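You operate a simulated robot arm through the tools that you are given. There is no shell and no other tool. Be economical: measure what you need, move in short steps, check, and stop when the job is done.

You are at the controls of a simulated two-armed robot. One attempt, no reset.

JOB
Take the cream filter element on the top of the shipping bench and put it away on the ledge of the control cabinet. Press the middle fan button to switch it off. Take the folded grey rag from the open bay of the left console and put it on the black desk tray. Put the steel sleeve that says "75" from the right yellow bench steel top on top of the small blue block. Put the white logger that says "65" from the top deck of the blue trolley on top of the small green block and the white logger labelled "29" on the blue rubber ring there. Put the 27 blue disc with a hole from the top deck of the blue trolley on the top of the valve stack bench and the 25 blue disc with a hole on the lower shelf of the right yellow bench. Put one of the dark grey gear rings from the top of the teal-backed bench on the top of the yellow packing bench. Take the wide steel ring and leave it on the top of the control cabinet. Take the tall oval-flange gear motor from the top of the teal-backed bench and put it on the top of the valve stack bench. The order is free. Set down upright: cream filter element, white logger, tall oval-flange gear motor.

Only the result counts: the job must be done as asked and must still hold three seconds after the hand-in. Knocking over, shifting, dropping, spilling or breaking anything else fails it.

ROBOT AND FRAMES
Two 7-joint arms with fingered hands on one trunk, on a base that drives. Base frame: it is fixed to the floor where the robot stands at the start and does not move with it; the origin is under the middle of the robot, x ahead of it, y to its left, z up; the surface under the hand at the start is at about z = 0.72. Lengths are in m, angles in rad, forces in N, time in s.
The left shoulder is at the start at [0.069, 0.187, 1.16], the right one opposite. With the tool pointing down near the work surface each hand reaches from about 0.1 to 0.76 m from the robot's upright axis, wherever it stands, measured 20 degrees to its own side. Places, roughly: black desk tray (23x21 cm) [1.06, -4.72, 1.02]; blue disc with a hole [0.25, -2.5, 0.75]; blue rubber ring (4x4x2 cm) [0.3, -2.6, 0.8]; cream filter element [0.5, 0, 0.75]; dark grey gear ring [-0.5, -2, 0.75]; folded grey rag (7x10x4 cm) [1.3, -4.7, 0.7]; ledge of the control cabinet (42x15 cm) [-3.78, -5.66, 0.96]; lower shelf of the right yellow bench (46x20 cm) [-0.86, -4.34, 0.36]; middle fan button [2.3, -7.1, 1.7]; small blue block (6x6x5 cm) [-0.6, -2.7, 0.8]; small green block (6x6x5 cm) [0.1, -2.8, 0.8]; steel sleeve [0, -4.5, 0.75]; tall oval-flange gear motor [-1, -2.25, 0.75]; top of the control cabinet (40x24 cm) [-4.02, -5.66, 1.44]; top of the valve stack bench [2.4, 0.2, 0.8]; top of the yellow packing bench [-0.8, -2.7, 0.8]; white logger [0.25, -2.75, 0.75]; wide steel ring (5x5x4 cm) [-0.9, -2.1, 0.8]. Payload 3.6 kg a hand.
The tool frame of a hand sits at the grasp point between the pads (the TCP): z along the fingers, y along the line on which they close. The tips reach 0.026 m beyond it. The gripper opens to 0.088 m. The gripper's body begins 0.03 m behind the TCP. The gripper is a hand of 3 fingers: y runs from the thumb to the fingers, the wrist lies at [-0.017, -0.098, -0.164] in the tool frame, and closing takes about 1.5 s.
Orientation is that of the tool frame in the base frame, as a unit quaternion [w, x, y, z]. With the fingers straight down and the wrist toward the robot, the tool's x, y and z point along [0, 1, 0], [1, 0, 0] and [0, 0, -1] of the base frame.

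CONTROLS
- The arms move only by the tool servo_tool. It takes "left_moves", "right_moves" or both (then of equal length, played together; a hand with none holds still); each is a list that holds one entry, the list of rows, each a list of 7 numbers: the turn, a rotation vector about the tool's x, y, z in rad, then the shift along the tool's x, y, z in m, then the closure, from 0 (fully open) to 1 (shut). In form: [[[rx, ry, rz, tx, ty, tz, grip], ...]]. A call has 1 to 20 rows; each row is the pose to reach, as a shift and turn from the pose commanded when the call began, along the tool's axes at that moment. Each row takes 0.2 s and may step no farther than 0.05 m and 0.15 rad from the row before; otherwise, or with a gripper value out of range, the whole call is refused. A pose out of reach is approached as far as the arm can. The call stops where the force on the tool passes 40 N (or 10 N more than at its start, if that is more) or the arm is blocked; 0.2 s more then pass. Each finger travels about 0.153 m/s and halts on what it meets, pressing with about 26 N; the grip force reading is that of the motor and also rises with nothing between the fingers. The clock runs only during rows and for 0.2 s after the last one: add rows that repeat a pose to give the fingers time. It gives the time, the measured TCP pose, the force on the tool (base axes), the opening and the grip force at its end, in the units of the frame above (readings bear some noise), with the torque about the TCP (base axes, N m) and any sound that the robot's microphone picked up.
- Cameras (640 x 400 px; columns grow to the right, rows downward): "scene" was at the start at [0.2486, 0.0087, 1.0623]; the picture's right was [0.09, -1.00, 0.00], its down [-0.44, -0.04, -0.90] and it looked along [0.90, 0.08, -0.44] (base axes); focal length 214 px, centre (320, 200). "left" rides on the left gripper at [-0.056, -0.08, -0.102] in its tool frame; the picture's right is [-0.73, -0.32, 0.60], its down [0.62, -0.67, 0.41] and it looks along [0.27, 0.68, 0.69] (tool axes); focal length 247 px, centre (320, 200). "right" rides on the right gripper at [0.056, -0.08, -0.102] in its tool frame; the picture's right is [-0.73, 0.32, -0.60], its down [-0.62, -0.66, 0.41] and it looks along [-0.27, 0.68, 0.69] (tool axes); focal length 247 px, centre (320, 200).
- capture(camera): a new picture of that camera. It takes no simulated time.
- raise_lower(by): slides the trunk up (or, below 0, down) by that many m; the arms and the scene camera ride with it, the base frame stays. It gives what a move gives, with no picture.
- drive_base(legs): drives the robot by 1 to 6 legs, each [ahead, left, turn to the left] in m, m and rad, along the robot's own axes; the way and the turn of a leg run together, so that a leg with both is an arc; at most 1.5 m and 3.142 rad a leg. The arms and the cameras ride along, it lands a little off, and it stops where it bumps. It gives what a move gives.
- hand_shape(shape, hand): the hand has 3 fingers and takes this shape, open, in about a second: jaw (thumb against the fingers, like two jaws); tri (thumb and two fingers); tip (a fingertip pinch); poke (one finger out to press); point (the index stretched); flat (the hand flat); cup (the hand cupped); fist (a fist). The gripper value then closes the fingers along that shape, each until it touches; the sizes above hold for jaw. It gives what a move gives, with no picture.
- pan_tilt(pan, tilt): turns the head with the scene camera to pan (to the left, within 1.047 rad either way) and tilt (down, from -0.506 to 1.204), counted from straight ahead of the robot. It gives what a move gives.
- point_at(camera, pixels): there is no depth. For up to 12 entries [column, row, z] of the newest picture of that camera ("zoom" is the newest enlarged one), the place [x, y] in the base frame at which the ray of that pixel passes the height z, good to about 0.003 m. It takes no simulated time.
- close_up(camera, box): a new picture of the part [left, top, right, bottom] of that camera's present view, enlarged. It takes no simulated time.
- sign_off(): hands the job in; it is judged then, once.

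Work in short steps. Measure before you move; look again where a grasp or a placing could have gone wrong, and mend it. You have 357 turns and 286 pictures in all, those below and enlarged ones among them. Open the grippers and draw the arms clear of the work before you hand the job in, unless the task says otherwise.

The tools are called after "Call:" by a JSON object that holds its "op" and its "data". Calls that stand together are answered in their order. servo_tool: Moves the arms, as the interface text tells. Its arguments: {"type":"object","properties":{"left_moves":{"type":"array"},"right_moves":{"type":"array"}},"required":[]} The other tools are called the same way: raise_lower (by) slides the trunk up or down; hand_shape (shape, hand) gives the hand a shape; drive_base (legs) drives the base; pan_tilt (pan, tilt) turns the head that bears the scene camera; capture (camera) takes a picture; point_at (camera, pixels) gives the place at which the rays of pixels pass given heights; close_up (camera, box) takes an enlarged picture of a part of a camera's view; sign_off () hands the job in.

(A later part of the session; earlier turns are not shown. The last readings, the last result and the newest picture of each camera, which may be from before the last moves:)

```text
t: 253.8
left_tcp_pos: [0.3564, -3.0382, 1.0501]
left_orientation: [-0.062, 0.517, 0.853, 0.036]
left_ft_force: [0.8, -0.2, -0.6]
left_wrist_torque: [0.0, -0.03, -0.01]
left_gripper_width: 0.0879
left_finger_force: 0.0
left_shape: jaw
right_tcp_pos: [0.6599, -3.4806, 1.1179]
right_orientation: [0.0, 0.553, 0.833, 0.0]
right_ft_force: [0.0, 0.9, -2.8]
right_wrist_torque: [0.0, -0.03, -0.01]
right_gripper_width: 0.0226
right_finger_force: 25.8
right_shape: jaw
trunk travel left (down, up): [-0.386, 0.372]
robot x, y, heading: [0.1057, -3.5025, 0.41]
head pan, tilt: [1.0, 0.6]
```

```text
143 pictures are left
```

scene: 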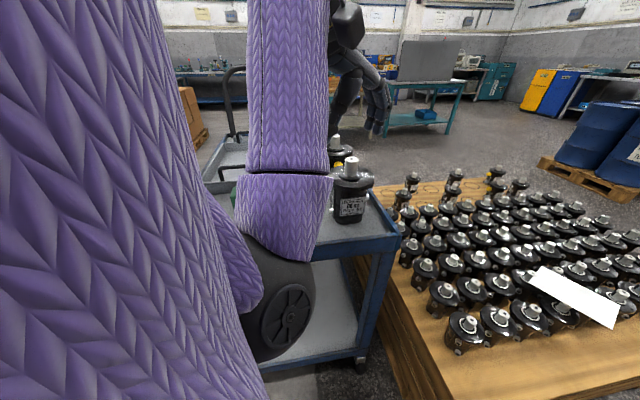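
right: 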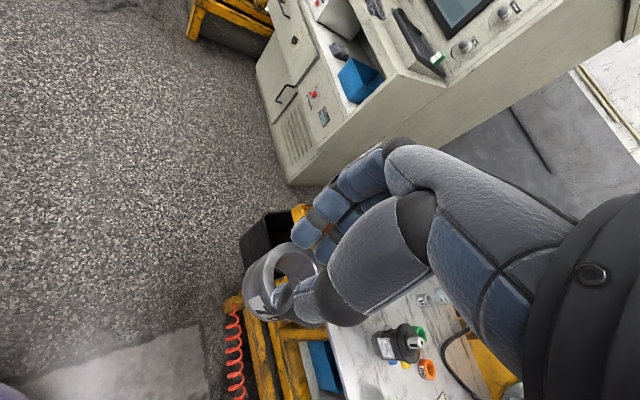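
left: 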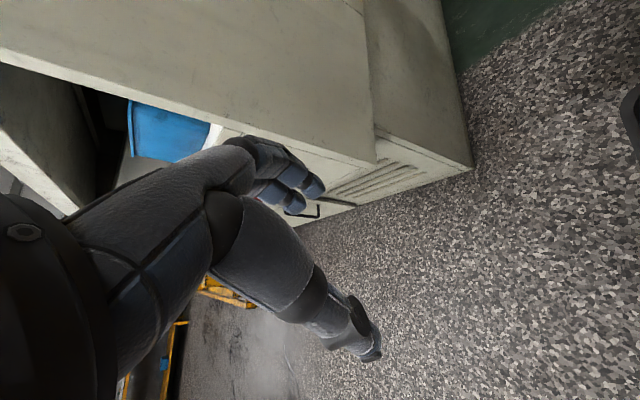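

The left elbow is close to the trolley. I back away westward, staying mid-aisle.

Call:
{"op": "drive_base", "data": {"legs": [[-0.05, -0.12, 0], [-0.6, 0.2, 0]]}}

Call:
{"op": "pan_tilt", "data": {"pan": 0.5, "tilt": 0.5}}

Call:
{"op": "capture", "data": {"camera": "scene"}}

```text
t: 258.2
left_tcp_pos: [-0.2528, -3.2213, 1.05]
left_orientation: [-0.061, 0.524, 0.848, 0.037]
left_ft_force: [-0.6, 0.5, 0.1]
left_wrist_torque: [-0.01, -0.04, -0.06]
left_gripper_width: 0.0879
left_finger_force: 0.1
left_shape: jaw
right_tcp_pos: [0.0431, -3.6691, 1.1184]
right_orientation: [0.001, 0.561, 0.828, 0.0]
right_ft_force: [0.4, 0.8, -2.2]
right_wrist_torque: [0.0, -0.02, -0.01]
right_gripper_width: 0.0228
right_finger_force: 25.9
right_shape: jaw
trunk travel left (down, up): [-0.386, 0.372]
robot x, y, heading: [-0.5094, -3.682, 0.391]
head pan, tilt: [1.0, 0.6]
```

```text
t: 259.1
left_tcp_pos: [-0.2522, -3.2199, 1.0502]
left_orientation: [-0.061, 0.525, 0.848, 0.036]
left_ft_force: [0.2, 0.4, 0.4]
left_wrist_torque: [0.02, 0.01, -0.02]
left_gripper_width: 0.0878
left_finger_force: 0.1
left_shape: jaw
right_tcp_pos: [0.0433, -3.6685, 1.1185]
right_orientation: [0.0, 0.56, 0.828, 0.0]
right_ft_force: [-0.2, -0.2, -2.4]
right_wrist_torque: [0.01, -0.03, 0.0]
right_gripper_width: 0.0227
right_finger_force: 26.8
right_shape: jaw
trunk travel left (down, up): [-0.386, 0.372]
robot x, y, heading: [-0.5148, -3.6798, 0.39]
head pan, tilt: [0.499, 0.499]
```

```text
142 pictures are left
```

scene: 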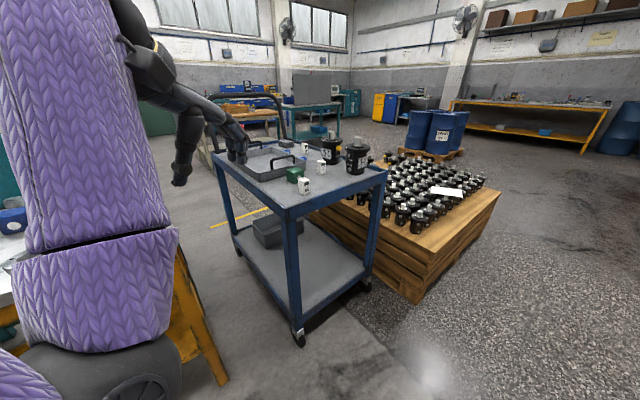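

Trolley and its contents are fine. I turn to face north (the packing bench).

Call:
{"op": "drive_base", "data": {"legs": [[0, 0, 1.18], [0, 0.25, 0]]}}

Call:
{"op": "pan_tilt", "data": {"pan": 0, "tilt": 0.55}}

Call:
{"op": "capture", "data": {"camera": "scene"}}

```text
t: 263.8
left_tcp_pos: [-1.0783, -3.2575, 1.0497]
left_orientation: [-0.072, -0.028, 0.997, -0.003]
left_ft_force: [0.0, -0.1, -0.4]
left_wrist_torque: [0.01, -0.02, -0.01]
left_gripper_width: 0.0879
left_finger_force: 0.1
left_shape: jaw
right_tcp_pos: [-0.5489, -3.1632, 1.118]
right_orientation: [0.0, 0.012, 1.0, 0.0]
right_ft_force: [0.5, 0.3, -0.6]
right_wrist_torque: [0.03, -0.03, 0.02]
right_gripper_width: 0.0228
right_finger_force: 25.9
right_shape: jaw
trunk travel left (down, up): [-0.386, 0.372]
robot x, y, heading: [-0.7593, -3.6765, 1.561]
head pan, tilt: [0.499, 0.499]
```

```text
t: 264.8
left_tcp_pos: [-1.0769, -3.2579, 1.0505]
left_orientation: [-0.071, -0.028, 0.997, -0.003]
left_ft_force: [-0.1, 0.4, 0.5]
left_wrist_torque: [-0.01, 0.0, -0.01]
left_gripper_width: 0.088
left_finger_force: 0.1
left_shape: jaw
right_tcp_pos: [-0.5473, -3.1641, 1.1169]
right_orientation: [0.001, 0.012, 1.0, 0.0]
right_ft_force: [0.4, 1.0, -2.2]
right_wrist_torque: [0.04, -0.03, -0.01]
right_gripper_width: 0.0226
right_finger_force: 25.8
right_shape: jaw
trunk travel left (down, up): [-0.386, 0.372]
robot x, y, heading: [-0.7548, -3.6764, 1.559]
head pan, tilt: [0.0, 0.55]
```

```text
141 pictures are left
```

scene: 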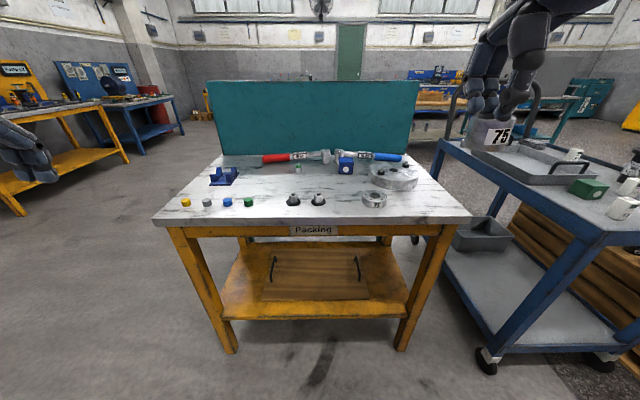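

The packing bench is ahead; the blue block is at (346,165). I zoom and measure.

Call:
{"op": "close_up", "data": {"camera": "scene", "box": [170, 130, 470, 240]}}

Call:
{"op": "point_at", "data": {"camera": "scene", "pixels": [[153, 222, 0.78], [472, 216, 0.78], [346, 176, 0.78], [346, 160, 0.83], [376, 205, 0.78], [395, 180, 0.8], [225, 180, 0.78], [294, 203, 0.78]]}}

```text
2.13 times, centred on (320, 185) of scene
```

zoom: 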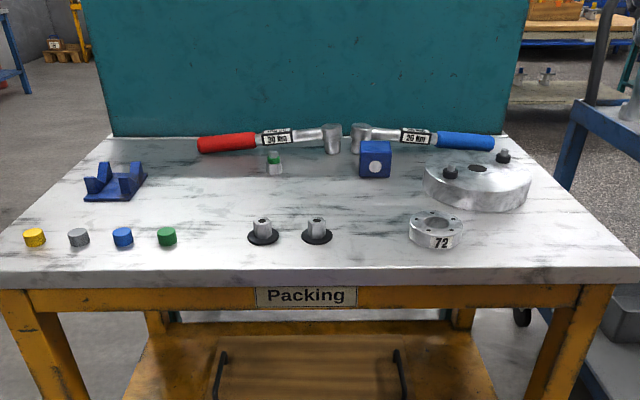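

```text
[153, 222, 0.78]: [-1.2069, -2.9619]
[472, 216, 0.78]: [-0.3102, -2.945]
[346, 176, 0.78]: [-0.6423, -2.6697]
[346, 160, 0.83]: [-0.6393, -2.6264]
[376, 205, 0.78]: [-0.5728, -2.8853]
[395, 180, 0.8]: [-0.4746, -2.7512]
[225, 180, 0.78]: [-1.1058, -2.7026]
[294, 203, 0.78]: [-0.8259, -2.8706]
```

I move closer: to about (−0.82,−3.32), and view the block with both cameras.

Call:
{"op": "drive_base", "data": {"legs": [[0.355, 0.065, 0.01]]}}

Call:
{"op": "pan_tilt", "data": {"pan": -0.1, "tilt": 0.8}}

Call:
{"op": "capture", "data": {"camera": "scene"}}

Call:
{"op": "capture", "data": {"camera": "right"}}

```text
t: 267.1
left_tcp_pos: [-1.1526, -2.9093, 1.0501]
left_orientation: [-0.071, -0.042, 0.997, -0.004]
left_ft_force: [0.3, 0.0, -0.3]
left_wrist_torque: [0.0, -0.03, 0.0]
left_gripper_width: 0.088
left_finger_force: 0.0
left_shape: jaw
right_tcp_pos: [-0.6268, -2.8018, 1.1175]
right_orientation: [0.001, -0.001, 1.0, -0.001]
right_ft_force: [-0.7, 0.4, -0.8]
right_wrist_torque: [0.01, 0.0, -0.01]
right_gripper_width: 0.0226
right_finger_force: 25.9
right_shape: jaw
trunk travel left (down, up): [-0.386, 0.372]
robot x, y, heading: [-0.8221, -3.3216, 1.585]
head pan, tilt: [0.0, 0.55]
```

```text
t: 267.8
left_tcp_pos: [-1.1526, -2.9101, 1.0509]
left_orientation: [-0.072, -0.042, 0.997, -0.004]
left_ft_force: [-0.1, 0.3, 0.1]
left_wrist_torque: [-0.01, -0.02, 0.0]
left_gripper_width: 0.0877
left_finger_force: 0.1
left_shape: jaw
right_tcp_pos: [-0.6258, -2.8032, 1.1185]
right_orientation: [0.0, -0.001, 1.0, 0.0]
right_ft_force: [0.4, 1.4, -2.8]
right_wrist_torque: [0.02, 0.0, 0.03]
right_gripper_width: 0.0224
right_finger_force: 26.2
right_shape: jaw
trunk travel left (down, up): [-0.386, 0.372]
robot x, y, heading: [-0.8208, -3.3216, 1.579]
head pan, tilt: [-0.099, 0.799]
```

```text
139 pictures are left
```

scene: 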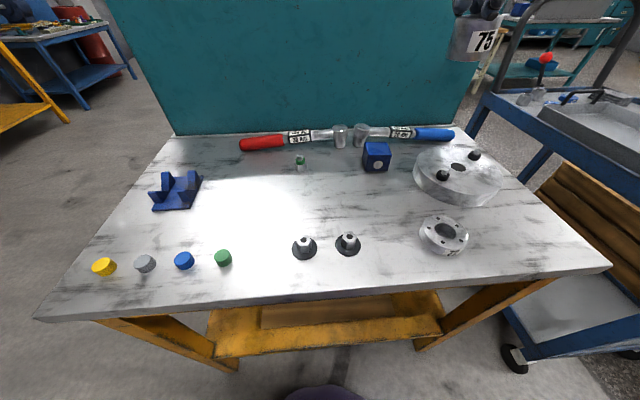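

```text
138 pictures are left
```

right: 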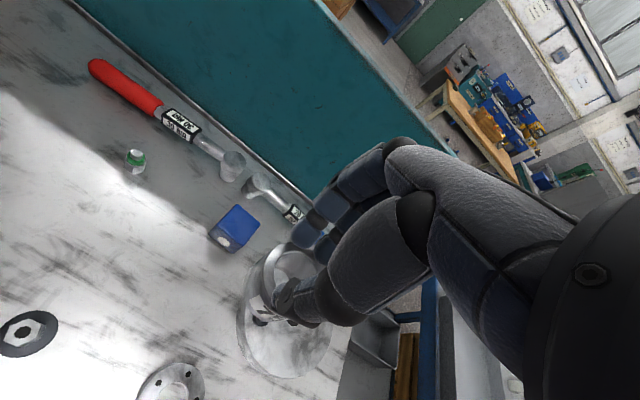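

I zoom on the block in both views to triangulate its top.

Call:
{"op": "close_up", "data": {"camera": "right", "box": [190, 180, 290, 280]}}

Call:
{"op": "close_up", "data": {"camera": "scene", "box": [330, 120, 430, 190]}}

```text
4.00 times, centred on (240, 230) of right
```

zoom: 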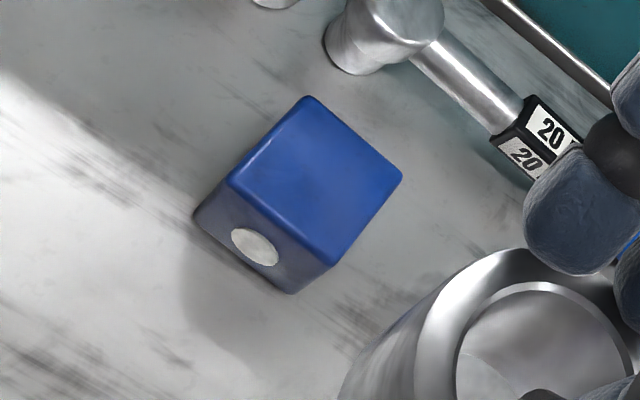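

```text
5.71 times, centred on (380, 155) of scene
```

zoom: 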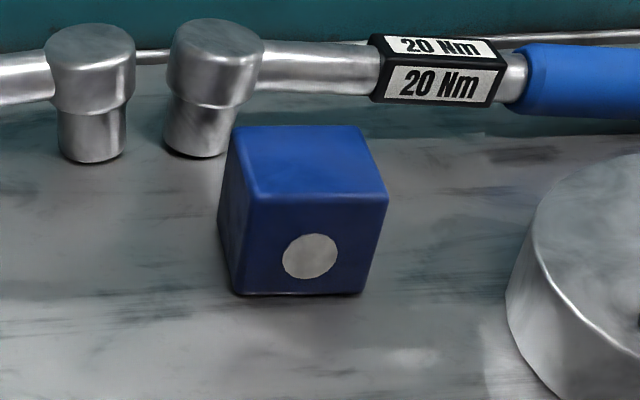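

Call:
{"op": "point_at", "data": {"camera": "right", "pixels": [[239.5, 225.2, 0.83], [239.5, 225.2, 0.84], [239.5, 225.2, 0.85], [239.5, 225.2, 0.86]]}}

Call:
{"op": "point_at", "data": {"camera": "scene", "pixels": [[377.6, 148, 0.83], [377.6, 148, 0.84], [377.6, 148, 0.85], [377.6, 148, 0.86], [376, 171.3, 0.79], [377, 155, 0.84]]}}

```text
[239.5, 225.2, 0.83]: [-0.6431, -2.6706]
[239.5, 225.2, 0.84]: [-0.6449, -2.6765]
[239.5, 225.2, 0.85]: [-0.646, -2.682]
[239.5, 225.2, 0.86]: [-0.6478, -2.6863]
```

```text
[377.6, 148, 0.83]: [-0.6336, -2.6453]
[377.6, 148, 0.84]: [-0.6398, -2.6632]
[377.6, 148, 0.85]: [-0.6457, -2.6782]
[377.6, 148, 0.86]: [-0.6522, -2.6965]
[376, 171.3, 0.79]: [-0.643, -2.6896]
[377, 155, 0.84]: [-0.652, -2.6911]
```

Block top at z≈0.852, centre (−0.647,−2.683). I bring the sleeve above it (TCP z≈0.95) and check.

Call:
{"op": "servo_tool", "data": {"right_moves": [[[0, 0, 0, 0.005, 0.03, 0, 1], [0, 0, 0, 0.01, 0.06, 0, 1], [0, 0, 0, 0.016, 0.09, 0, 1], [0, 0, 0, 0.021, 0.12, 0, 1], [0, 0, 0, 0.021, 0.12, 0.04, 1], [0, 0, 0, 0.021, 0.12, 0.08, 1], [0, 0, 0, 0.021, 0.12, 0.12, 1], [0, 0, 0, 0.021, 0.12, 0.16, 1], [0, 0, 0, 0.021, 0.12, 0.165, 1]]]}}

Call:
{"op": "capture", "data": {"camera": "right"}}

Call:
{"op": "close_up", "data": {"camera": "scene", "box": [320, 60, 480, 190]}}

```text
t: 269.8
left_tcp_pos: [-1.1522, -2.9109, 1.0497]
left_orientation: [-0.071, -0.042, 0.997, -0.004]
left_ft_force: [0.1, -0.7, 0.3]
left_wrist_torque: [0.01, -0.03, -0.01]
left_gripper_width: 0.0878
left_finger_force: 0.1
left_shape: jaw
right_tcp_pos: [-0.6471, -2.6829, 0.9494]
right_orientation: [0.0, -0.001, 1.0, 0.0]
right_ft_force: [-0.1, 0.3, -2.2]
right_wrist_torque: [0.03, 0.02, -0.02]
right_gripper_width: 0.0227
right_finger_force: 26.3
right_shape: jaw
trunk travel left (down, up): [-0.386, 0.372]
robot x, y, heading: [-0.8224, -3.3231, 1.581]
head pan, tilt: [-0.099, 0.799]
```

```text
135 pictures are left
```

right: 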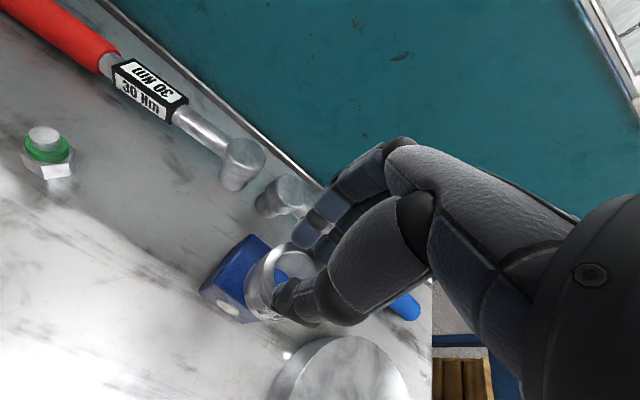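

```text
3.08 times, centred on (400, 125) of scene
```

zoom: 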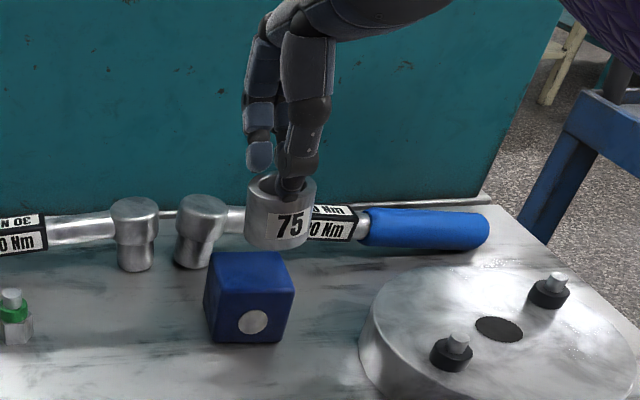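

I verify where the sleeve's axis is relative to the block.

Call:
{"op": "point_at", "data": {"camera": "scene", "pixels": [[387, 133, 0.9], [386.8, 119.5, 0.93], [377, 150, 0.852]]}}

Call:
{"op": "close_up", "data": {"camera": "right", "box": [190, 210, 350, 340]}}

Call:
{"op": "point_at", "data": {"camera": "right", "pixels": [[284, 275, 0.93], [280, 285, 0.9], [237, 272, 0.852]]}}

```text
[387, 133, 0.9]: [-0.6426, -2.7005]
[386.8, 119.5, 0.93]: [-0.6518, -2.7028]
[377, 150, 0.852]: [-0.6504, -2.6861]
```

```text
3.08 times, centred on (270, 275) of right
```

zoom: 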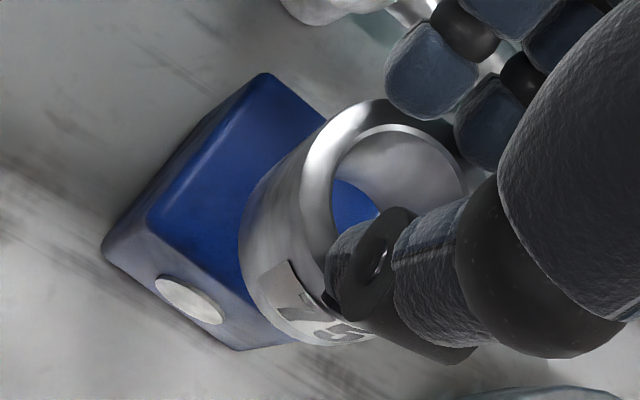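

```text
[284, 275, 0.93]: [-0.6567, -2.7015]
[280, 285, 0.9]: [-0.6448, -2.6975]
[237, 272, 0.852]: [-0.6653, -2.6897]
```

The sleeve's axis is ~17 mm nearer than the TCP (its far wall is pinched, thumb inside). I shift +16 mm in y, lower to contact, and will open only slightly.

Call:
{"op": "servo_tool", "data": {"right_moves": [[[0, 0, 0, 0, 0.008, 0, 1], [0, 0, 0, 0, 0.016, 0, 1], [0, 0, 0, 0, 0.016, 0.02, 1], [0, 0, 0, 0, 0.016, 0.035, 1], [0, 0, 0, 0, 0.016, 0.042, 1], [0, 0, 0, 0, 0.016, 0.046, 1], [0, 0, 0, 0, 0.016, 0.046, 1]]]}}

Call:
{"op": "close_up", "data": {"camera": "right", "box": [190, 210, 350, 340]}}

Call:
{"op": "close_up", "data": {"camera": "scene", "box": [320, 60, 480, 190]}}

```text
t: 271.4
left_tcp_pos: [-1.1526, -2.9119, 1.052]
left_orientation: [-0.072, -0.042, 0.997, -0.002]
left_ft_force: [0.6, 0.1, 0.0]
left_wrist_torque: [-0.01, 0.02, 0.01]
left_gripper_width: 0.088
left_finger_force: 0.1
left_shape: jaw
right_tcp_pos: [-0.6463, -2.6648, 0.9102]
right_orientation: [-0.001, -0.002, 1.0, 0.003]
right_ft_force: [3.5, 1.4, 15.3]
right_wrist_torque: [-0.26, -0.21, -0.02]
right_gripper_width: 0.0227
right_finger_force: 26.1
right_shape: jaw
trunk travel left (down, up): [-0.386, 0.372]
robot x, y, heading: [-0.819, -3.3209, 1.584]
head pan, tilt: [-0.099, 0.799]
```

```text
3.08 times, centred on (270, 275) of right
```

zoom: 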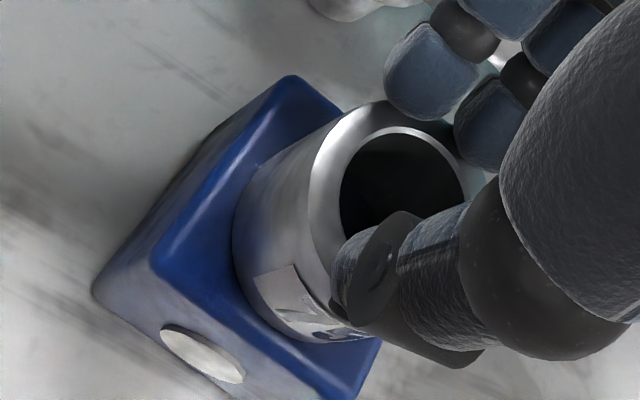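

```text
3.08 times, centred on (400, 125) of scene
```

zoom: 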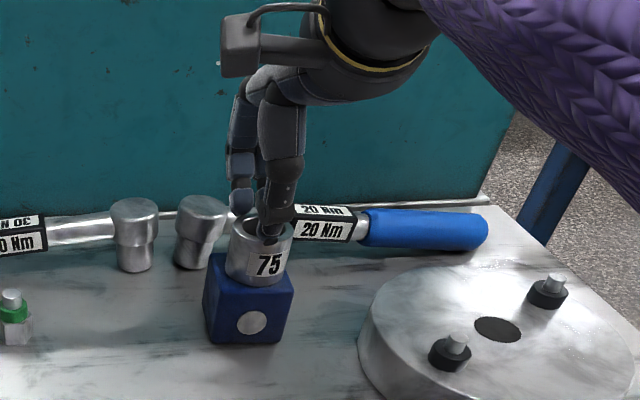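

Contact. It sits ~6 mm to the right of centre; I lift slightly, correct by 6 mm left / 4 mm back, and lower again.

Call:
{"op": "servo_tool", "data": {"right_moves": [[[0, 0, 0, 0, 0, -0.006, 1], [0, 0, 0, 0.003, 0.002, -0.008, 1], [0, 0, 0, 0.006, 0.004, -0.008, 1], [0, 0, 0, 0.006, 0.004, -0.004, 1], [0, 0, 0, 0.006, 0.004, -0.001, 1], [0, 0, 0, 0.006, 0.004, -0.001, 1]]]}}

Call:
{"op": "close_up", "data": {"camera": "scene", "box": [340, 90, 440, 180]}}

```text
t: 272.8
left_tcp_pos: [-1.1527, -2.9125, 1.0504]
left_orientation: [-0.071, -0.041, 0.997, -0.003]
left_ft_force: [-0.1, 0.1, 0.4]
left_wrist_torque: [-0.02, -0.01, 0.03]
left_gripper_width: 0.0877
left_finger_force: 0.0
left_shape: jaw
right_tcp_pos: [-0.6529, -2.6641, 0.9115]
right_orientation: [0.0, 0.0, 1.0, 0.002]
right_ft_force: [0.6, -0.9, 13.6]
right_wrist_torque: [-0.29, -0.11, -0.05]
right_gripper_width: 0.0227
right_finger_force: 26.1
right_shape: jaw
trunk travel left (down, up): [-0.386, 0.372]
robot x, y, heading: [-0.8214, -3.3188, 1.584]
head pan, tilt: [-0.099, 0.799]
```

```text
4.44 times, centred on (390, 135) of scene
```

zoom: 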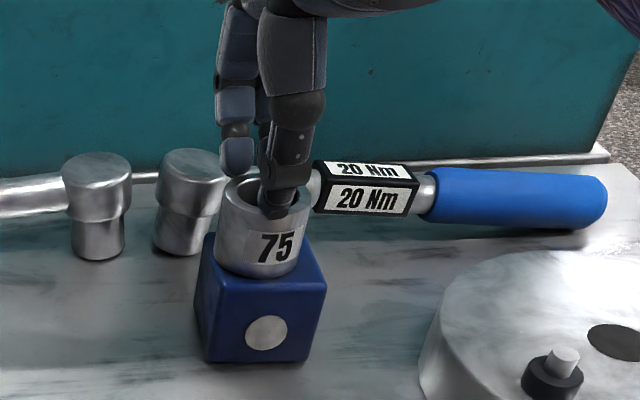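

Well placed. I ease off, open slightly (~1 cm), and lift straight up.

Call:
{"op": "servo_tool", "data": {"right_moves": [[[0, 0, 0, 0, 0, -0.003, 0.78], [0, 0, 0, 0, 0, -0.003, 0.7], [0, 0, 0, 0, 0, -0.003, 0.64], [0, 0, 0, 0, 0, -0.003, 0.62], [0, 0, 0, 0, 0, -0.003, 0.62], [0, 0, 0, 0, 0, -0.003, 0.62]]]}}

Call:
{"op": "close_up", "data": {"camera": "scene", "box": [340, 90, 440, 180]}}

Call:
{"op": "close_up", "data": {"camera": "right", "box": [190, 210, 350, 340]}}

```text
t: 274.2
left_tcp_pos: [-1.1519, -2.9117, 1.05]
left_orientation: [-0.072, -0.042, 0.997, -0.004]
left_ft_force: [-0.5, 0.6, -0.6]
left_wrist_torque: [-0.01, 0.0, 0.03]
left_gripper_width: 0.0883
left_finger_force: 0.1
left_shape: jaw
right_tcp_pos: [-0.6539, -2.6638, 0.911]
right_orientation: [0.001, -0.001, 1.0, 0.0]
right_ft_force: [-0.9, -0.2, 1.4]
right_wrist_torque: [-0.03, 0.0, 0.0]
right_gripper_width: 0.0332
right_finger_force: 0.0
right_shape: jaw
trunk travel left (down, up): [-0.386, 0.372]
robot x, y, heading: [-0.8203, -3.3184, 1.583]
head pan, tilt: [-0.099, 0.799]
```

```text
4.44 times, centred on (390, 135) of scene
```

zoom: 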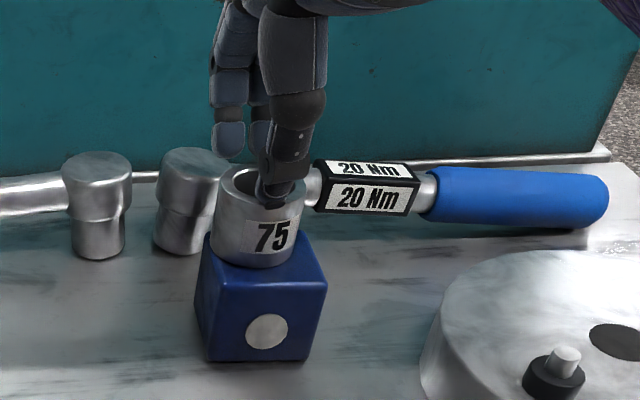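

```text
3.08 times, centred on (270, 275) of right
```

zoom: 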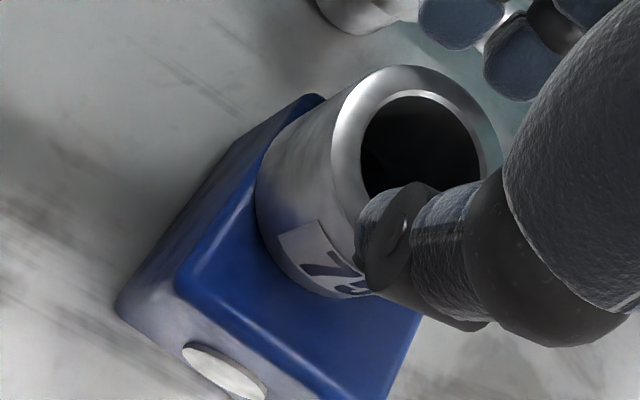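

On release the sleeve shifted ~1 cm toward the back edge. I re-grip, lift, move it 10 mm toward me, and set down again.

Call:
{"op": "servo_tool", "data": {"right_moves": [[[0, 0, 0, 0, 0, 0.002, 0.7], [0, 0, 0, 0, 0, 0.003, 0.85], [0, 0, 0, 0, 0, 0.003, 1], [0, 0, 0, 0, 0, 0.003, 1], [0, 0, 0, 0, 0, 0.003, 1], [0, 0, 0, 0, 0, -0.004, 1], [0, 0, 0, 0, 0, -0.01, 1], [0, 0, 0, 0, 0, -0.01, 1]]]}}

Call:
{"op": "close_up", "data": {"camera": "scene", "box": [340, 90, 440, 180]}}

Call:
{"op": "close_up", "data": {"camera": "right", "box": [190, 210, 350, 340]}}

```text
t: 276.0
left_tcp_pos: [-1.1513, -2.9108, 1.0505]
left_orientation: [-0.071, -0.042, 0.997, -0.003]
left_ft_force: [1.2, 0.2, 0.0]
left_wrist_torque: [0.02, -0.01, -0.03]
left_gripper_width: 0.088
left_finger_force: 0.2
left_shape: jaw
right_tcp_pos: [-0.6535, -2.6633, 0.9205]
right_orientation: [0.0, -0.001, 1.0, -0.002]
right_ft_force: [-0.2, 0.2, -1.6]
right_wrist_torque: [0.02, 0.0, -0.01]
right_gripper_width: 0.0165
right_finger_force: 25.9
right_shape: jaw
trunk travel left (down, up): [-0.386, 0.372]
robot x, y, heading: [-0.8231, -3.3247, 1.578]
head pan, tilt: [-0.099, 0.799]
```

```text
4.44 times, centred on (390, 135) of scene
```

zoom: 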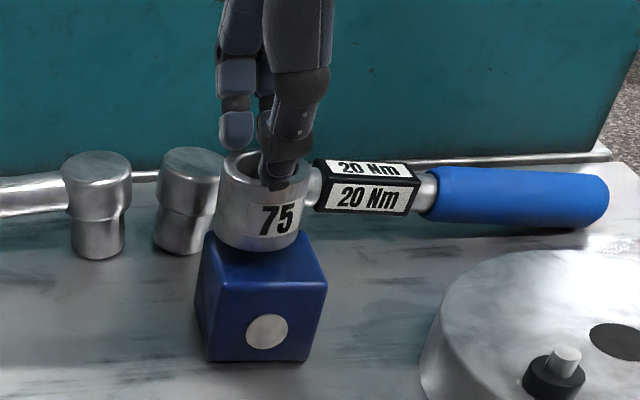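

```text
3.08 times, centred on (270, 275) of right
```

zoom: 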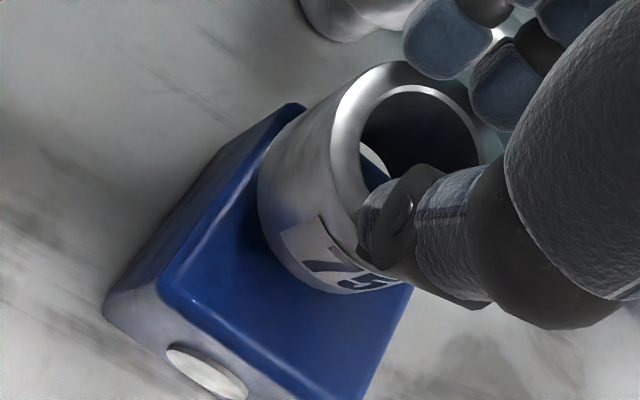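

Re-gripped and lifted. I move 15 mm toward me and lower.

Call:
{"op": "servo_tool", "data": {"right_moves": [[[0, 0, 0, 0, -0.005, 0, 1], [0, 0, 0, 0, -0.01, 0, 1], [0, 0, 0, 0, -0.015, 0, 1], [0, 0, 0, 0, -0.015, 0.005, 1], [0, 0, 0, 0, -0.015, 0.01, 1], [0, 0, 0, 0, -0.015, 0.011, 1]]]}}

Call:
{"op": "close_up", "data": {"camera": "scene", "box": [340, 90, 440, 180]}}

```text
t: 277.4
left_tcp_pos: [-1.1526, -2.9118, 1.0507]
left_orientation: [-0.071, -0.042, 0.997, -0.003]
left_ft_force: [-1.0, 0.2, -0.6]
left_wrist_torque: [-0.01, 0.0, -0.02]
left_gripper_width: 0.0879
left_finger_force: 0.0
left_shape: jaw
right_tcp_pos: [-0.6523, -2.6776, 0.9105]
right_orientation: [0.0, 0.0, 1.0, 0.003]
right_ft_force: [0.7, 0.3, 6.3]
right_wrist_torque: [0.02, 0.0, -0.01]
right_gripper_width: 0.0166
right_finger_force: 25.7
right_shape: jaw
trunk travel left (down, up): [-0.386, 0.372]
robot x, y, heading: [-0.8225, -3.3209, 1.578]
head pan, tilt: [-0.099, 0.799]
```

```text
4.44 times, centred on (390, 135) of scene
```

zoom: 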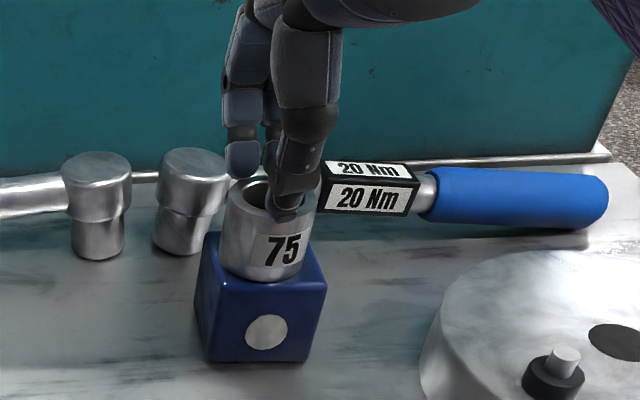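

Centred. I open a little and lift away slowly.

Call:
{"op": "servo_tool", "data": {"right_moves": [[[0, 0, 0, 0, 0, -0.001, 0.84], [0, 0, 0, 0, 0, -0.001, 0.78], [0, 0, 0, 0, 0, -0.001, 0.73], [0, 0, 0, 0, 0, -0.001, 0.7], [0, 0, 0, 0, 0, -0.001, 0.7], [0, 0, 0, 0, 0, -0.01, 0.7], [0, 0, 0, 0, 0, -0.02, 0.7], [0, 0, 0, 0, 0, -0.035, 0.7], [0, 0, 0, 0, 0, -0.07, 0.7], [0, 0, 0, 0, 0, -0.11, 0.5]]]}}

Call:
{"op": "close_up", "data": {"camera": "scene", "box": [340, 90, 440, 180]}}

Call:
{"op": "capture", "data": {"camera": "right"}}

```text
t: 279.6
left_tcp_pos: [-1.153, -2.9118, 1.0496]
left_orientation: [-0.071, -0.042, 0.997, -0.004]
left_ft_force: [-0.1, -0.9, -0.8]
left_wrist_torque: [-0.01, -0.02, -0.03]
left_gripper_width: 0.0878
left_finger_force: 0.0
left_shape: jaw
right_tcp_pos: [-0.652, -2.6795, 1.0195]
right_orientation: [0.0, 0.0, 1.0, 0.0]
right_ft_force: [0.8, 1.1, 0.5]
right_wrist_torque: [-0.04, 0.05, -0.03]
right_gripper_width: 0.0432
right_finger_force: 0.0
right_shape: jaw
trunk travel left (down, up): [-0.386, 0.372]
robot x, y, heading: [-0.8215, -3.3191, 1.583]
head pan, tilt: [-0.099, 0.799]
```

```text
4.44 times, centred on (390, 135) of scene
```

zoom: 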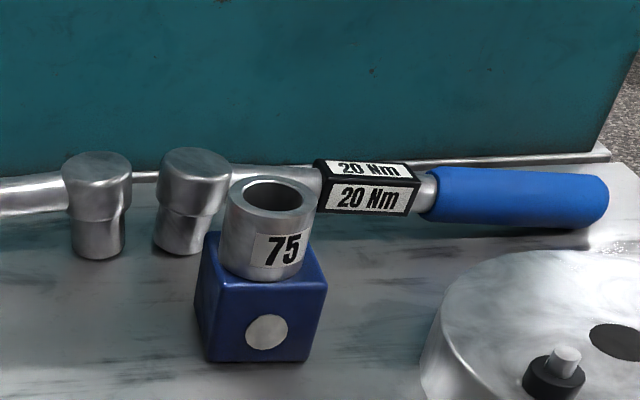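

```text
123 pictures are left
```

right: 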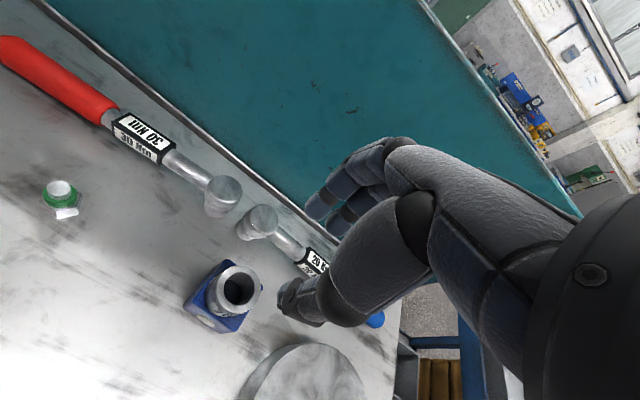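

Sleeve 75 stands on the blue block. I pull the hand back and up, then drive to the trolley's south end facing north.

Call:
{"op": "servo_tool", "data": {"right_moves": [[[0, 0, 0, 0, -0.04, -0.02, 0], [0, 0, 0, 0, -0.08, -0.05, 0], [0, 0, 0, 0, -0.12, -0.08, 0]]]}}

Call:
{"op": "drive_base", "data": {"legs": [[-0.25, 0, -0.01], [0, -1.07, 0]]}}

Call:
{"op": "pan_tilt", "data": {"pan": 0, "tilt": 0.7}}

Call:
{"op": "capture", "data": {"camera": "scene"}}

```text
t: 280.4
left_tcp_pos: [-1.1506, -2.9113, 1.0504]
left_orientation: [-0.072, -0.042, 0.997, -0.002]
left_ft_force: [0.5, -0.7, 0.3]
left_wrist_torque: [-0.04, 0.03, 0.0]
left_gripper_width: 0.088
left_finger_force: 0.1
left_shape: jaw
right_tcp_pos: [-0.6507, -2.7969, 1.1021]
right_orientation: [0.0, -0.001, 1.0, -0.001]
right_ft_force: [1.4, 0.1, 0.7]
right_wrist_torque: [0.02, -0.02, -0.01]
right_gripper_width: 0.0877
right_finger_force: 0.0
right_shape: jaw
trunk travel left (down, up): [-0.386, 0.372]
robot x, y, heading: [-0.8163, -3.3233, 1.581]
head pan, tilt: [-0.099, 0.799]
```

```text
t: 287.4
left_tcp_pos: [-0.0682, -3.1602, 1.05]
left_orientation: [-0.072, -0.032, 0.997, -0.004]
left_ft_force: [0.1, -0.4, 0.2]
left_wrist_torque: [0.0, 0.02, 0.01]
left_gripper_width: 0.0878
left_finger_force: 0.0
left_shape: jaw
right_tcp_pos: [0.4342, -3.0547, 1.1016]
right_orientation: [0.0, 0.008, 1.0, 0.0]
right_ft_force: [-0.5, -0.1, -0.4]
right_wrist_torque: [0.03, -0.02, 0.0]
right_gripper_width: 0.0878
right_finger_force: 0.0
right_shape: jaw
trunk travel left (down, up): [-0.386, 0.372]
robot x, y, heading: [0.2539, -3.5812, 1.565]
head pan, tilt: [-0.099, 0.799]
```

```text
t: 288.1
left_tcp_pos: [-0.068, -3.1602, 1.0504]
left_orientation: [-0.071, -0.032, 0.997, -0.004]
left_ft_force: [1.1, 0.5, -0.8]
left_wrist_torque: [0.0, -0.02, 0.0]
left_gripper_width: 0.0876
left_finger_force: 0.1
left_shape: jaw
right_tcp_pos: [0.4331, -3.0565, 1.1019]
right_orientation: [0.001, 0.009, 1.0, 0.001]
right_ft_force: [-1.3, 0.4, -0.5]
right_wrist_torque: [-0.04, -0.01, 0.02]
right_gripper_width: 0.0879
right_finger_force: 0.1
right_shape: jaw
trunk travel left (down, up): [-0.386, 0.372]
robot x, y, heading: [0.2529, -3.5758, 1.564]
head pan, tilt: [0.0, 0.7]
```

```text
122 pictures are left
```

scene: 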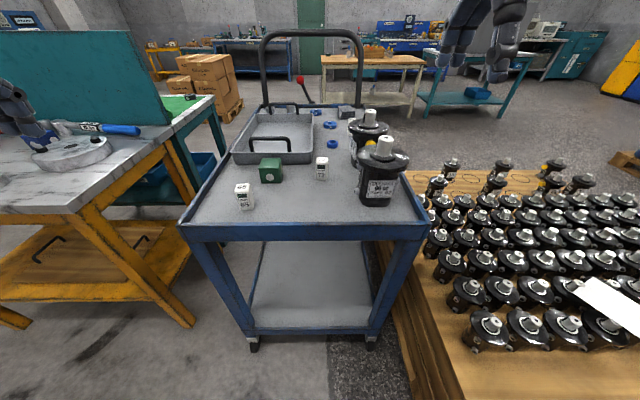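

I zoom in on the trolley deck to identify loggers, ring and discs.

Call:
{"op": "close_up", "data": {"camera": "scene", "box": [200, 90, 420, 220]}}

Call:
{"op": "point_at", "data": {"camera": "scene", "pixels": [[182, 232, 0.75], [428, 236, 0.75], [244, 209, 0.75], [321, 179, 0.75], [270, 182, 0.75], [270, 162, 0.8], [331, 148, 0.76], [330, 126, 0.76], [234, 160, 0.8]]}}

```text
2.91 times, centred on (310, 155) of scene
```

zoom: 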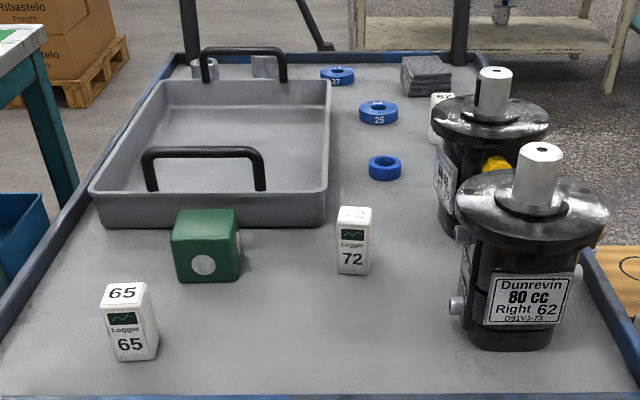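

```text
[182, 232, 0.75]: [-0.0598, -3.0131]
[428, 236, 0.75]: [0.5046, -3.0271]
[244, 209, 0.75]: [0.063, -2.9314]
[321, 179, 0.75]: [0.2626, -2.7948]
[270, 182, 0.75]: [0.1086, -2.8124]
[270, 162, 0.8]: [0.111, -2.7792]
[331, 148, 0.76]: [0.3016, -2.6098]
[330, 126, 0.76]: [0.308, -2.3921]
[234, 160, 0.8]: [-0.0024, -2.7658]
```

Logger 65 at ≈(0.063,−2.92), green block ≈(0.11,−2.79), blue ring ≈(0.30,−2.61). I sidestep left so the right hand faces the logger, and come closer.

Call:
{"op": "drive_base", "data": {"legs": [[0.12, 0.36, 0.005]]}}

Call:
{"op": "capture", "data": {"camera": "right"}}

Call:
{"op": "pan_tilt", "data": {"pan": -0.3, "tilt": 0.85}}

Call:
{"op": "capture", "data": {"camera": "scene"}}

```text
t: 290.5
left_tcp_pos: [-0.428, -3.0403, 1.0496]
left_orientation: [-0.071, -0.033, 0.997, -0.003]
left_ft_force: [-0.3, 0.7, 0.5]
left_wrist_torque: [-0.04, -0.01, -0.03]
left_gripper_width: 0.088
left_finger_force: 0.0
left_shape: jaw
right_tcp_pos: [0.073, -2.9352, 1.1025]
right_orientation: [0.0, 0.008, 1.0, 0.0]
right_ft_force: [-0.4, -0.1, 0.1]
right_wrist_torque: [-0.02, 0.02, -0.02]
right_gripper_width: 0.0878
right_finger_force: 0.0
right_shape: jaw
trunk travel left (down, up): [-0.386, 0.372]
robot x, y, heading: [-0.1053, -3.4529, 1.564]
head pan, tilt: [0.0, 0.7]
```

```text
120 pictures are left
```

right: 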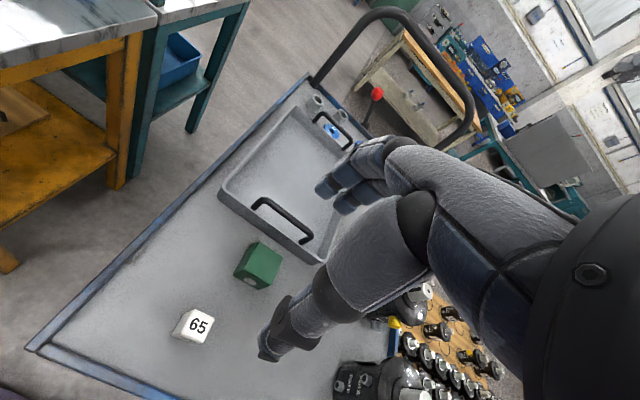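

```text
t: 291.3
left_tcp_pos: [-0.4281, -3.0411, 1.0501]
left_orientation: [-0.071, -0.032, 0.997, -0.003]
left_ft_force: [-0.1, 0.4, -0.1]
left_wrist_torque: [0.0, 0.02, 0.02]
left_gripper_width: 0.0878
left_finger_force: 0.1
left_shape: jaw
right_tcp_pos: [0.0736, -2.9351, 1.1018]
right_orientation: [0.001, 0.009, 1.0, 0.0]
right_ft_force: [0.3, -0.1, 0.3]
right_wrist_torque: [0.01, -0.03, 0.0]
right_gripper_width: 0.0878
right_finger_force: 0.0
right_shape: jaw
trunk travel left (down, up): [-0.386, 0.372]
robot x, y, heading: [-0.1059, -3.4567, 1.563]
head pan, tilt: [-0.3, 0.85]
```

```text
119 pictures are left
```

scene: 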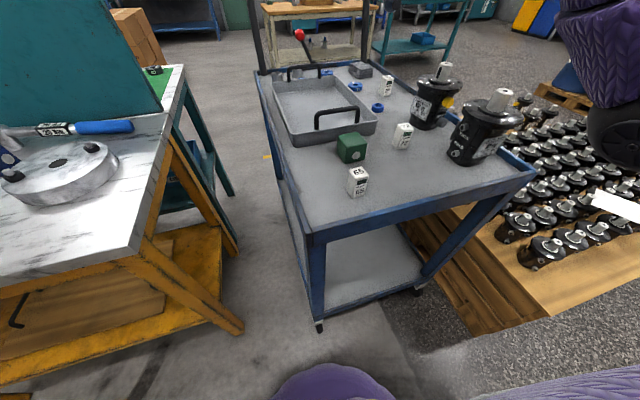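

Call:
{"op": "close_up", "data": {"camera": "right", "box": [150, 220, 310, 360]}}

Call:
{"op": "close_up", "data": {"camera": "scene", "box": [320, 110, 430, 210]}}

```text
2.86 times, centred on (230, 290) of right
```

zoom: 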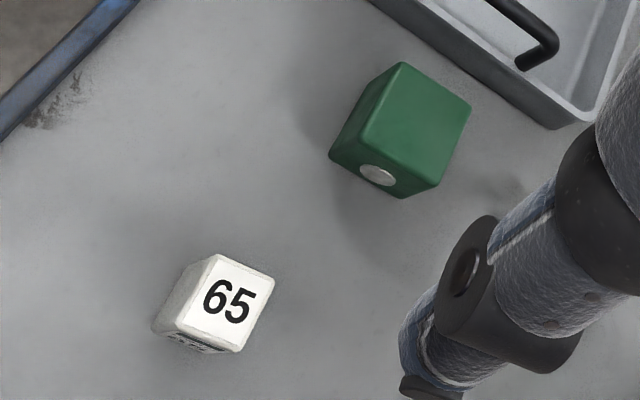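

```text
4.00 times, centred on (375, 160) of scene
```

zoom: 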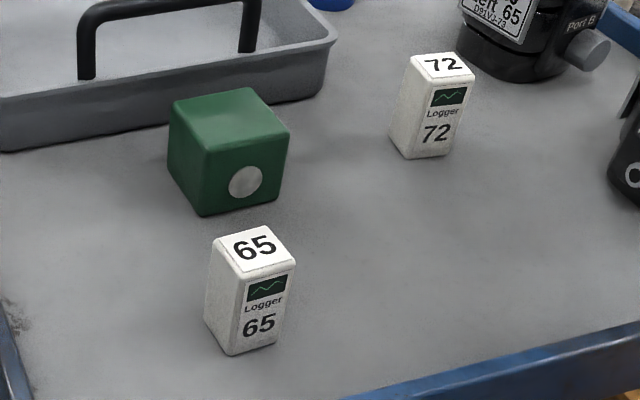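

Call:
{"op": "point_at", "data": {"camera": "right", "pixels": [[197.7, 326, 0.78], [197.7, 326, 0.8], [197.7, 326, 0.82], [263.8, 263.7, 0.76], [263.8, 263.7, 0.78], [263.8, 263.7, 0.8]]}}

Call:
{"op": "point_at", "data": {"camera": "scene", "pixels": [[358.5, 172.5, 0.78], [358.5, 172.5, 0.8], [358.5, 172.5, 0.82], [352.3, 139.5, 0.76], [352.3, 139.5, 0.78], [352.3, 139.5, 0.8]]}}

```text
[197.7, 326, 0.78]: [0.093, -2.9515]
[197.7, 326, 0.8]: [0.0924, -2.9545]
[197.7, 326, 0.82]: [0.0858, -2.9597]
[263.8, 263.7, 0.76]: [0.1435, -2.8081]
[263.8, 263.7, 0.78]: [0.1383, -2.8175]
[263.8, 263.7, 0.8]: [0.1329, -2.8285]
```

```text
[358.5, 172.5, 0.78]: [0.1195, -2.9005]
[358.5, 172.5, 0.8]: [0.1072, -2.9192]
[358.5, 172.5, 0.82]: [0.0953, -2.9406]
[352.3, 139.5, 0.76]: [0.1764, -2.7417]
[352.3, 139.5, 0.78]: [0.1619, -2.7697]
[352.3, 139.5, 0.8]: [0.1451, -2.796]
```

I compute the logger's top corners (yaw) and the block's, at z=0.84.

Call:
{"op": "point_at", "data": {"camera": "right", "pixels": [[193.9, 309.2, 0.84], [213.5, 318.6, 0.84], [200.2, 343.1, 0.84], [180.9, 333.6, 0.84], [258.6, 242, 0.84], [282.7, 257.8, 0.84], [269, 286.4, 0.84], [244.6, 269, 0.84], [197.7, 326, 0.84]]}}

```text
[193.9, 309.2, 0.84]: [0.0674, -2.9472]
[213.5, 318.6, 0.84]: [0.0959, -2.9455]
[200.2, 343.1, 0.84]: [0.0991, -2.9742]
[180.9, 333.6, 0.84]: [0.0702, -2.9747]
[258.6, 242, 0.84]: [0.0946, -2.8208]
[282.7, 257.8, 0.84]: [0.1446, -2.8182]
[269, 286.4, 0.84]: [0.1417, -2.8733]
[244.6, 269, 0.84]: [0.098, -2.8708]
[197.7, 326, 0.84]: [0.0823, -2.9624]
```

Logger 65 centre (0.083,−2.960), 2.85 cm square, top 0.84; block centre (0.120,−2.846). I descend on the logger.

Call:
{"op": "servo_tool", "data": {"right_moves": [[[0, 0, 0, -0.005, -0.013, 0.04, 0.2], [0, 0, 0, -0.01, -0.025, 0.08, 0.3], [0, 0, 0, -0.01, -0.025, 0.12, 0.3], [0, 0, 0, -0.01, -0.025, 0.16, 0.3], [0, 0, 0, -0.01, -0.025, 0.2, 0.3], [0, 0, 0, -0.01, -0.025, 0.24, 0.3], [0, 0, 0, -0.01, -0.025, 0.262, 0.3], [0, 0, 0, -0.01, -0.025, 0.272, 0.3]]]}}

Call:
{"op": "capture", "data": {"camera": "right"}}

```text
t: 293.1
left_tcp_pos: [-0.4283, -3.0404, 1.0495]
left_orientation: [-0.072, -0.032, 0.997, -0.003]
left_ft_force: [-0.7, -0.5, -0.2]
left_wrist_torque: [-0.02, -0.01, -0.02]
left_gripper_width: 0.088
left_finger_force: 0.1
left_shape: jaw
right_tcp_pos: [0.0846, -2.9617, 0.8281]
right_orientation: [0.001, 0.009, 1.0, 0.0]
right_ft_force: [0.1, 0.5, 0.3]
right_wrist_torque: [0.03, 0.0, 0.0]
right_gripper_width: 0.0618
right_finger_force: 0.1
right_shape: jaw
trunk travel left (down, up): [-0.386, 0.372]
robot x, y, heading: [-0.1063, -3.4559, 1.565]
head pan, tilt: [-0.3, 0.85]
```

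```text
116 pictures are left
```

right: 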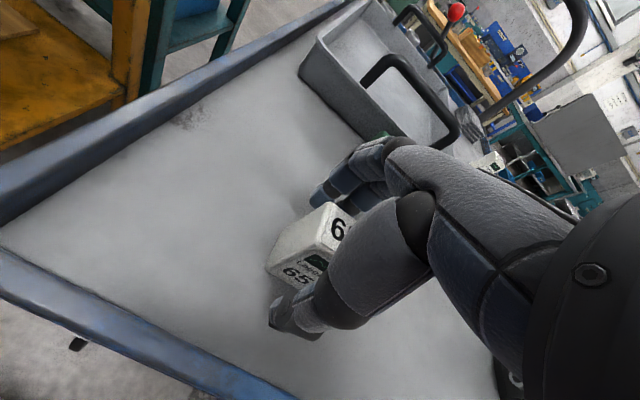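

Logger sits between thumb and fingers. I close and lift a little, watching.

Call:
{"op": "servo_tool", "data": {"right_moves": [[[0, 0, 0, 0, 0, 0, 0.5], [0, 0, 0, 0, 0, 0, 0.7], [0, 0, 0, 0, 0, 0, 1], [0, 0, 0, 0, 0, 0, 1], [0, 0, 0, 0, 0, 0, 1], [0, 0, 0, 0, 0, -0.01, 1], [0, 0, 0, 0, 0, -0.03, 1], [0, 0, 0, 0, 0, -0.06, 1], [0, 0, 0, 0, 0, -0.09, 1], [0, 0, 0, 0, 0, -0.1, 1]]]}}

Call:
{"op": "capture", "data": {"camera": "right"}}

```text
t: 295.3
left_tcp_pos: [-0.4282, -3.0402, 1.0495]
left_orientation: [-0.072, -0.033, 0.997, -0.004]
left_ft_force: [-0.7, 0.8, 0.2]
left_wrist_torque: [0.0, -0.01, -0.02]
left_gripper_width: 0.0877
left_finger_force: 0.0
left_shape: jaw
right_tcp_pos: [0.083, -2.9615, 0.9305]
right_orientation: [0.002, 0.009, 1.0, -0.001]
right_ft_force: [0.3, -0.2, -1.0]
right_wrist_torque: [0.01, 0.0, 0.02]
right_gripper_width: 0.0246
right_finger_force: 26.6
right_shape: jaw
trunk travel left (down, up): [-0.386, 0.372]
robot x, y, heading: [-0.1022, -3.456, 1.565]
head pan, tilt: [-0.3, 0.85]
```

```text
115 pictures are left
```

right: 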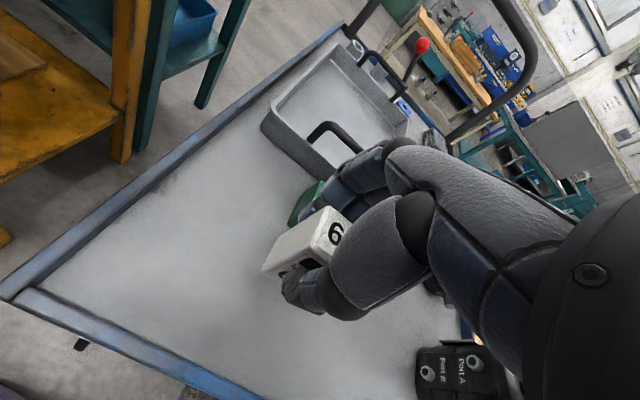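

Held. I move it over the block and lower to 1 cm above.

Call:
{"op": "servo_tool", "data": {"right_moves": [[[0, 0, 0, -0.012, 0.04, 0, 1], [0, 0, 0, -0.024, 0.08, 0, 1], [0, 0, 0, -0.035, 0.1155, 0, 1], [0, 0, 0, -0.035, 0.1155, 0.02, 1], [0, 0, 0, -0.035, 0.1155, 0.038, 1], [0, 0, 0, -0.035, 0.1155, 0.038, 1]]]}}

Call:
{"op": "close_up", "data": {"camera": "scene", "box": [310, 90, 420, 190]}}

Call:
{"op": "capture", "data": {"camera": "right"}}

```text
t: 296.7
left_tcp_pos: [-0.4289, -3.0406, 1.0502]
left_orientation: [-0.071, -0.033, 0.997, -0.003]
left_ft_force: [-1.6, -0.3, 0.3]
left_wrist_torque: [0.01, 0.0, 0.03]
left_gripper_width: 0.0878
left_finger_force: 0.2
left_shape: jaw
right_tcp_pos: [0.1196, -2.8454, 0.8914]
right_orientation: [0.001, 0.008, 1.0, 0.0]
right_ft_force: [0.7, -0.6, -0.2]
right_wrist_torque: [-0.01, -0.02, -0.03]
right_gripper_width: 0.0246
right_finger_force: 25.7
right_shape: jaw
trunk travel left (down, up): [-0.386, 0.372]
robot x, y, heading: [-0.1052, -3.4569, 1.567]
head pan, tilt: [-0.3, 0.85]
```

```text
4.00 times, centred on (365, 140) of scene
```

zoom: 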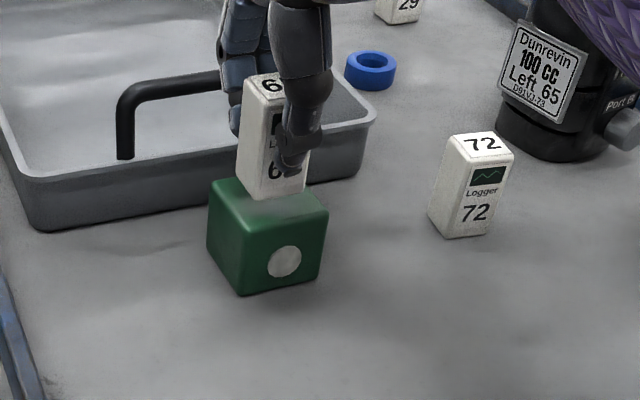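

```text
113 pictures are left
```

right: 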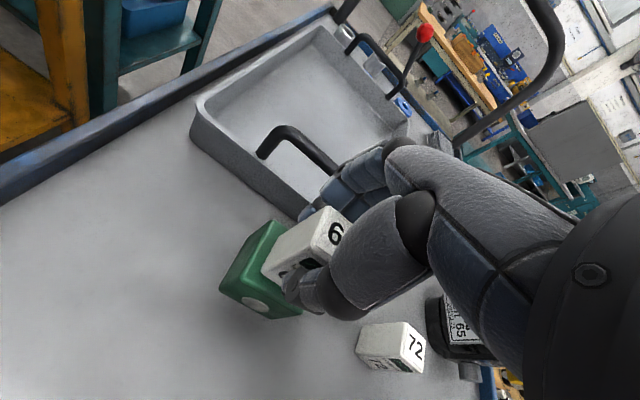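

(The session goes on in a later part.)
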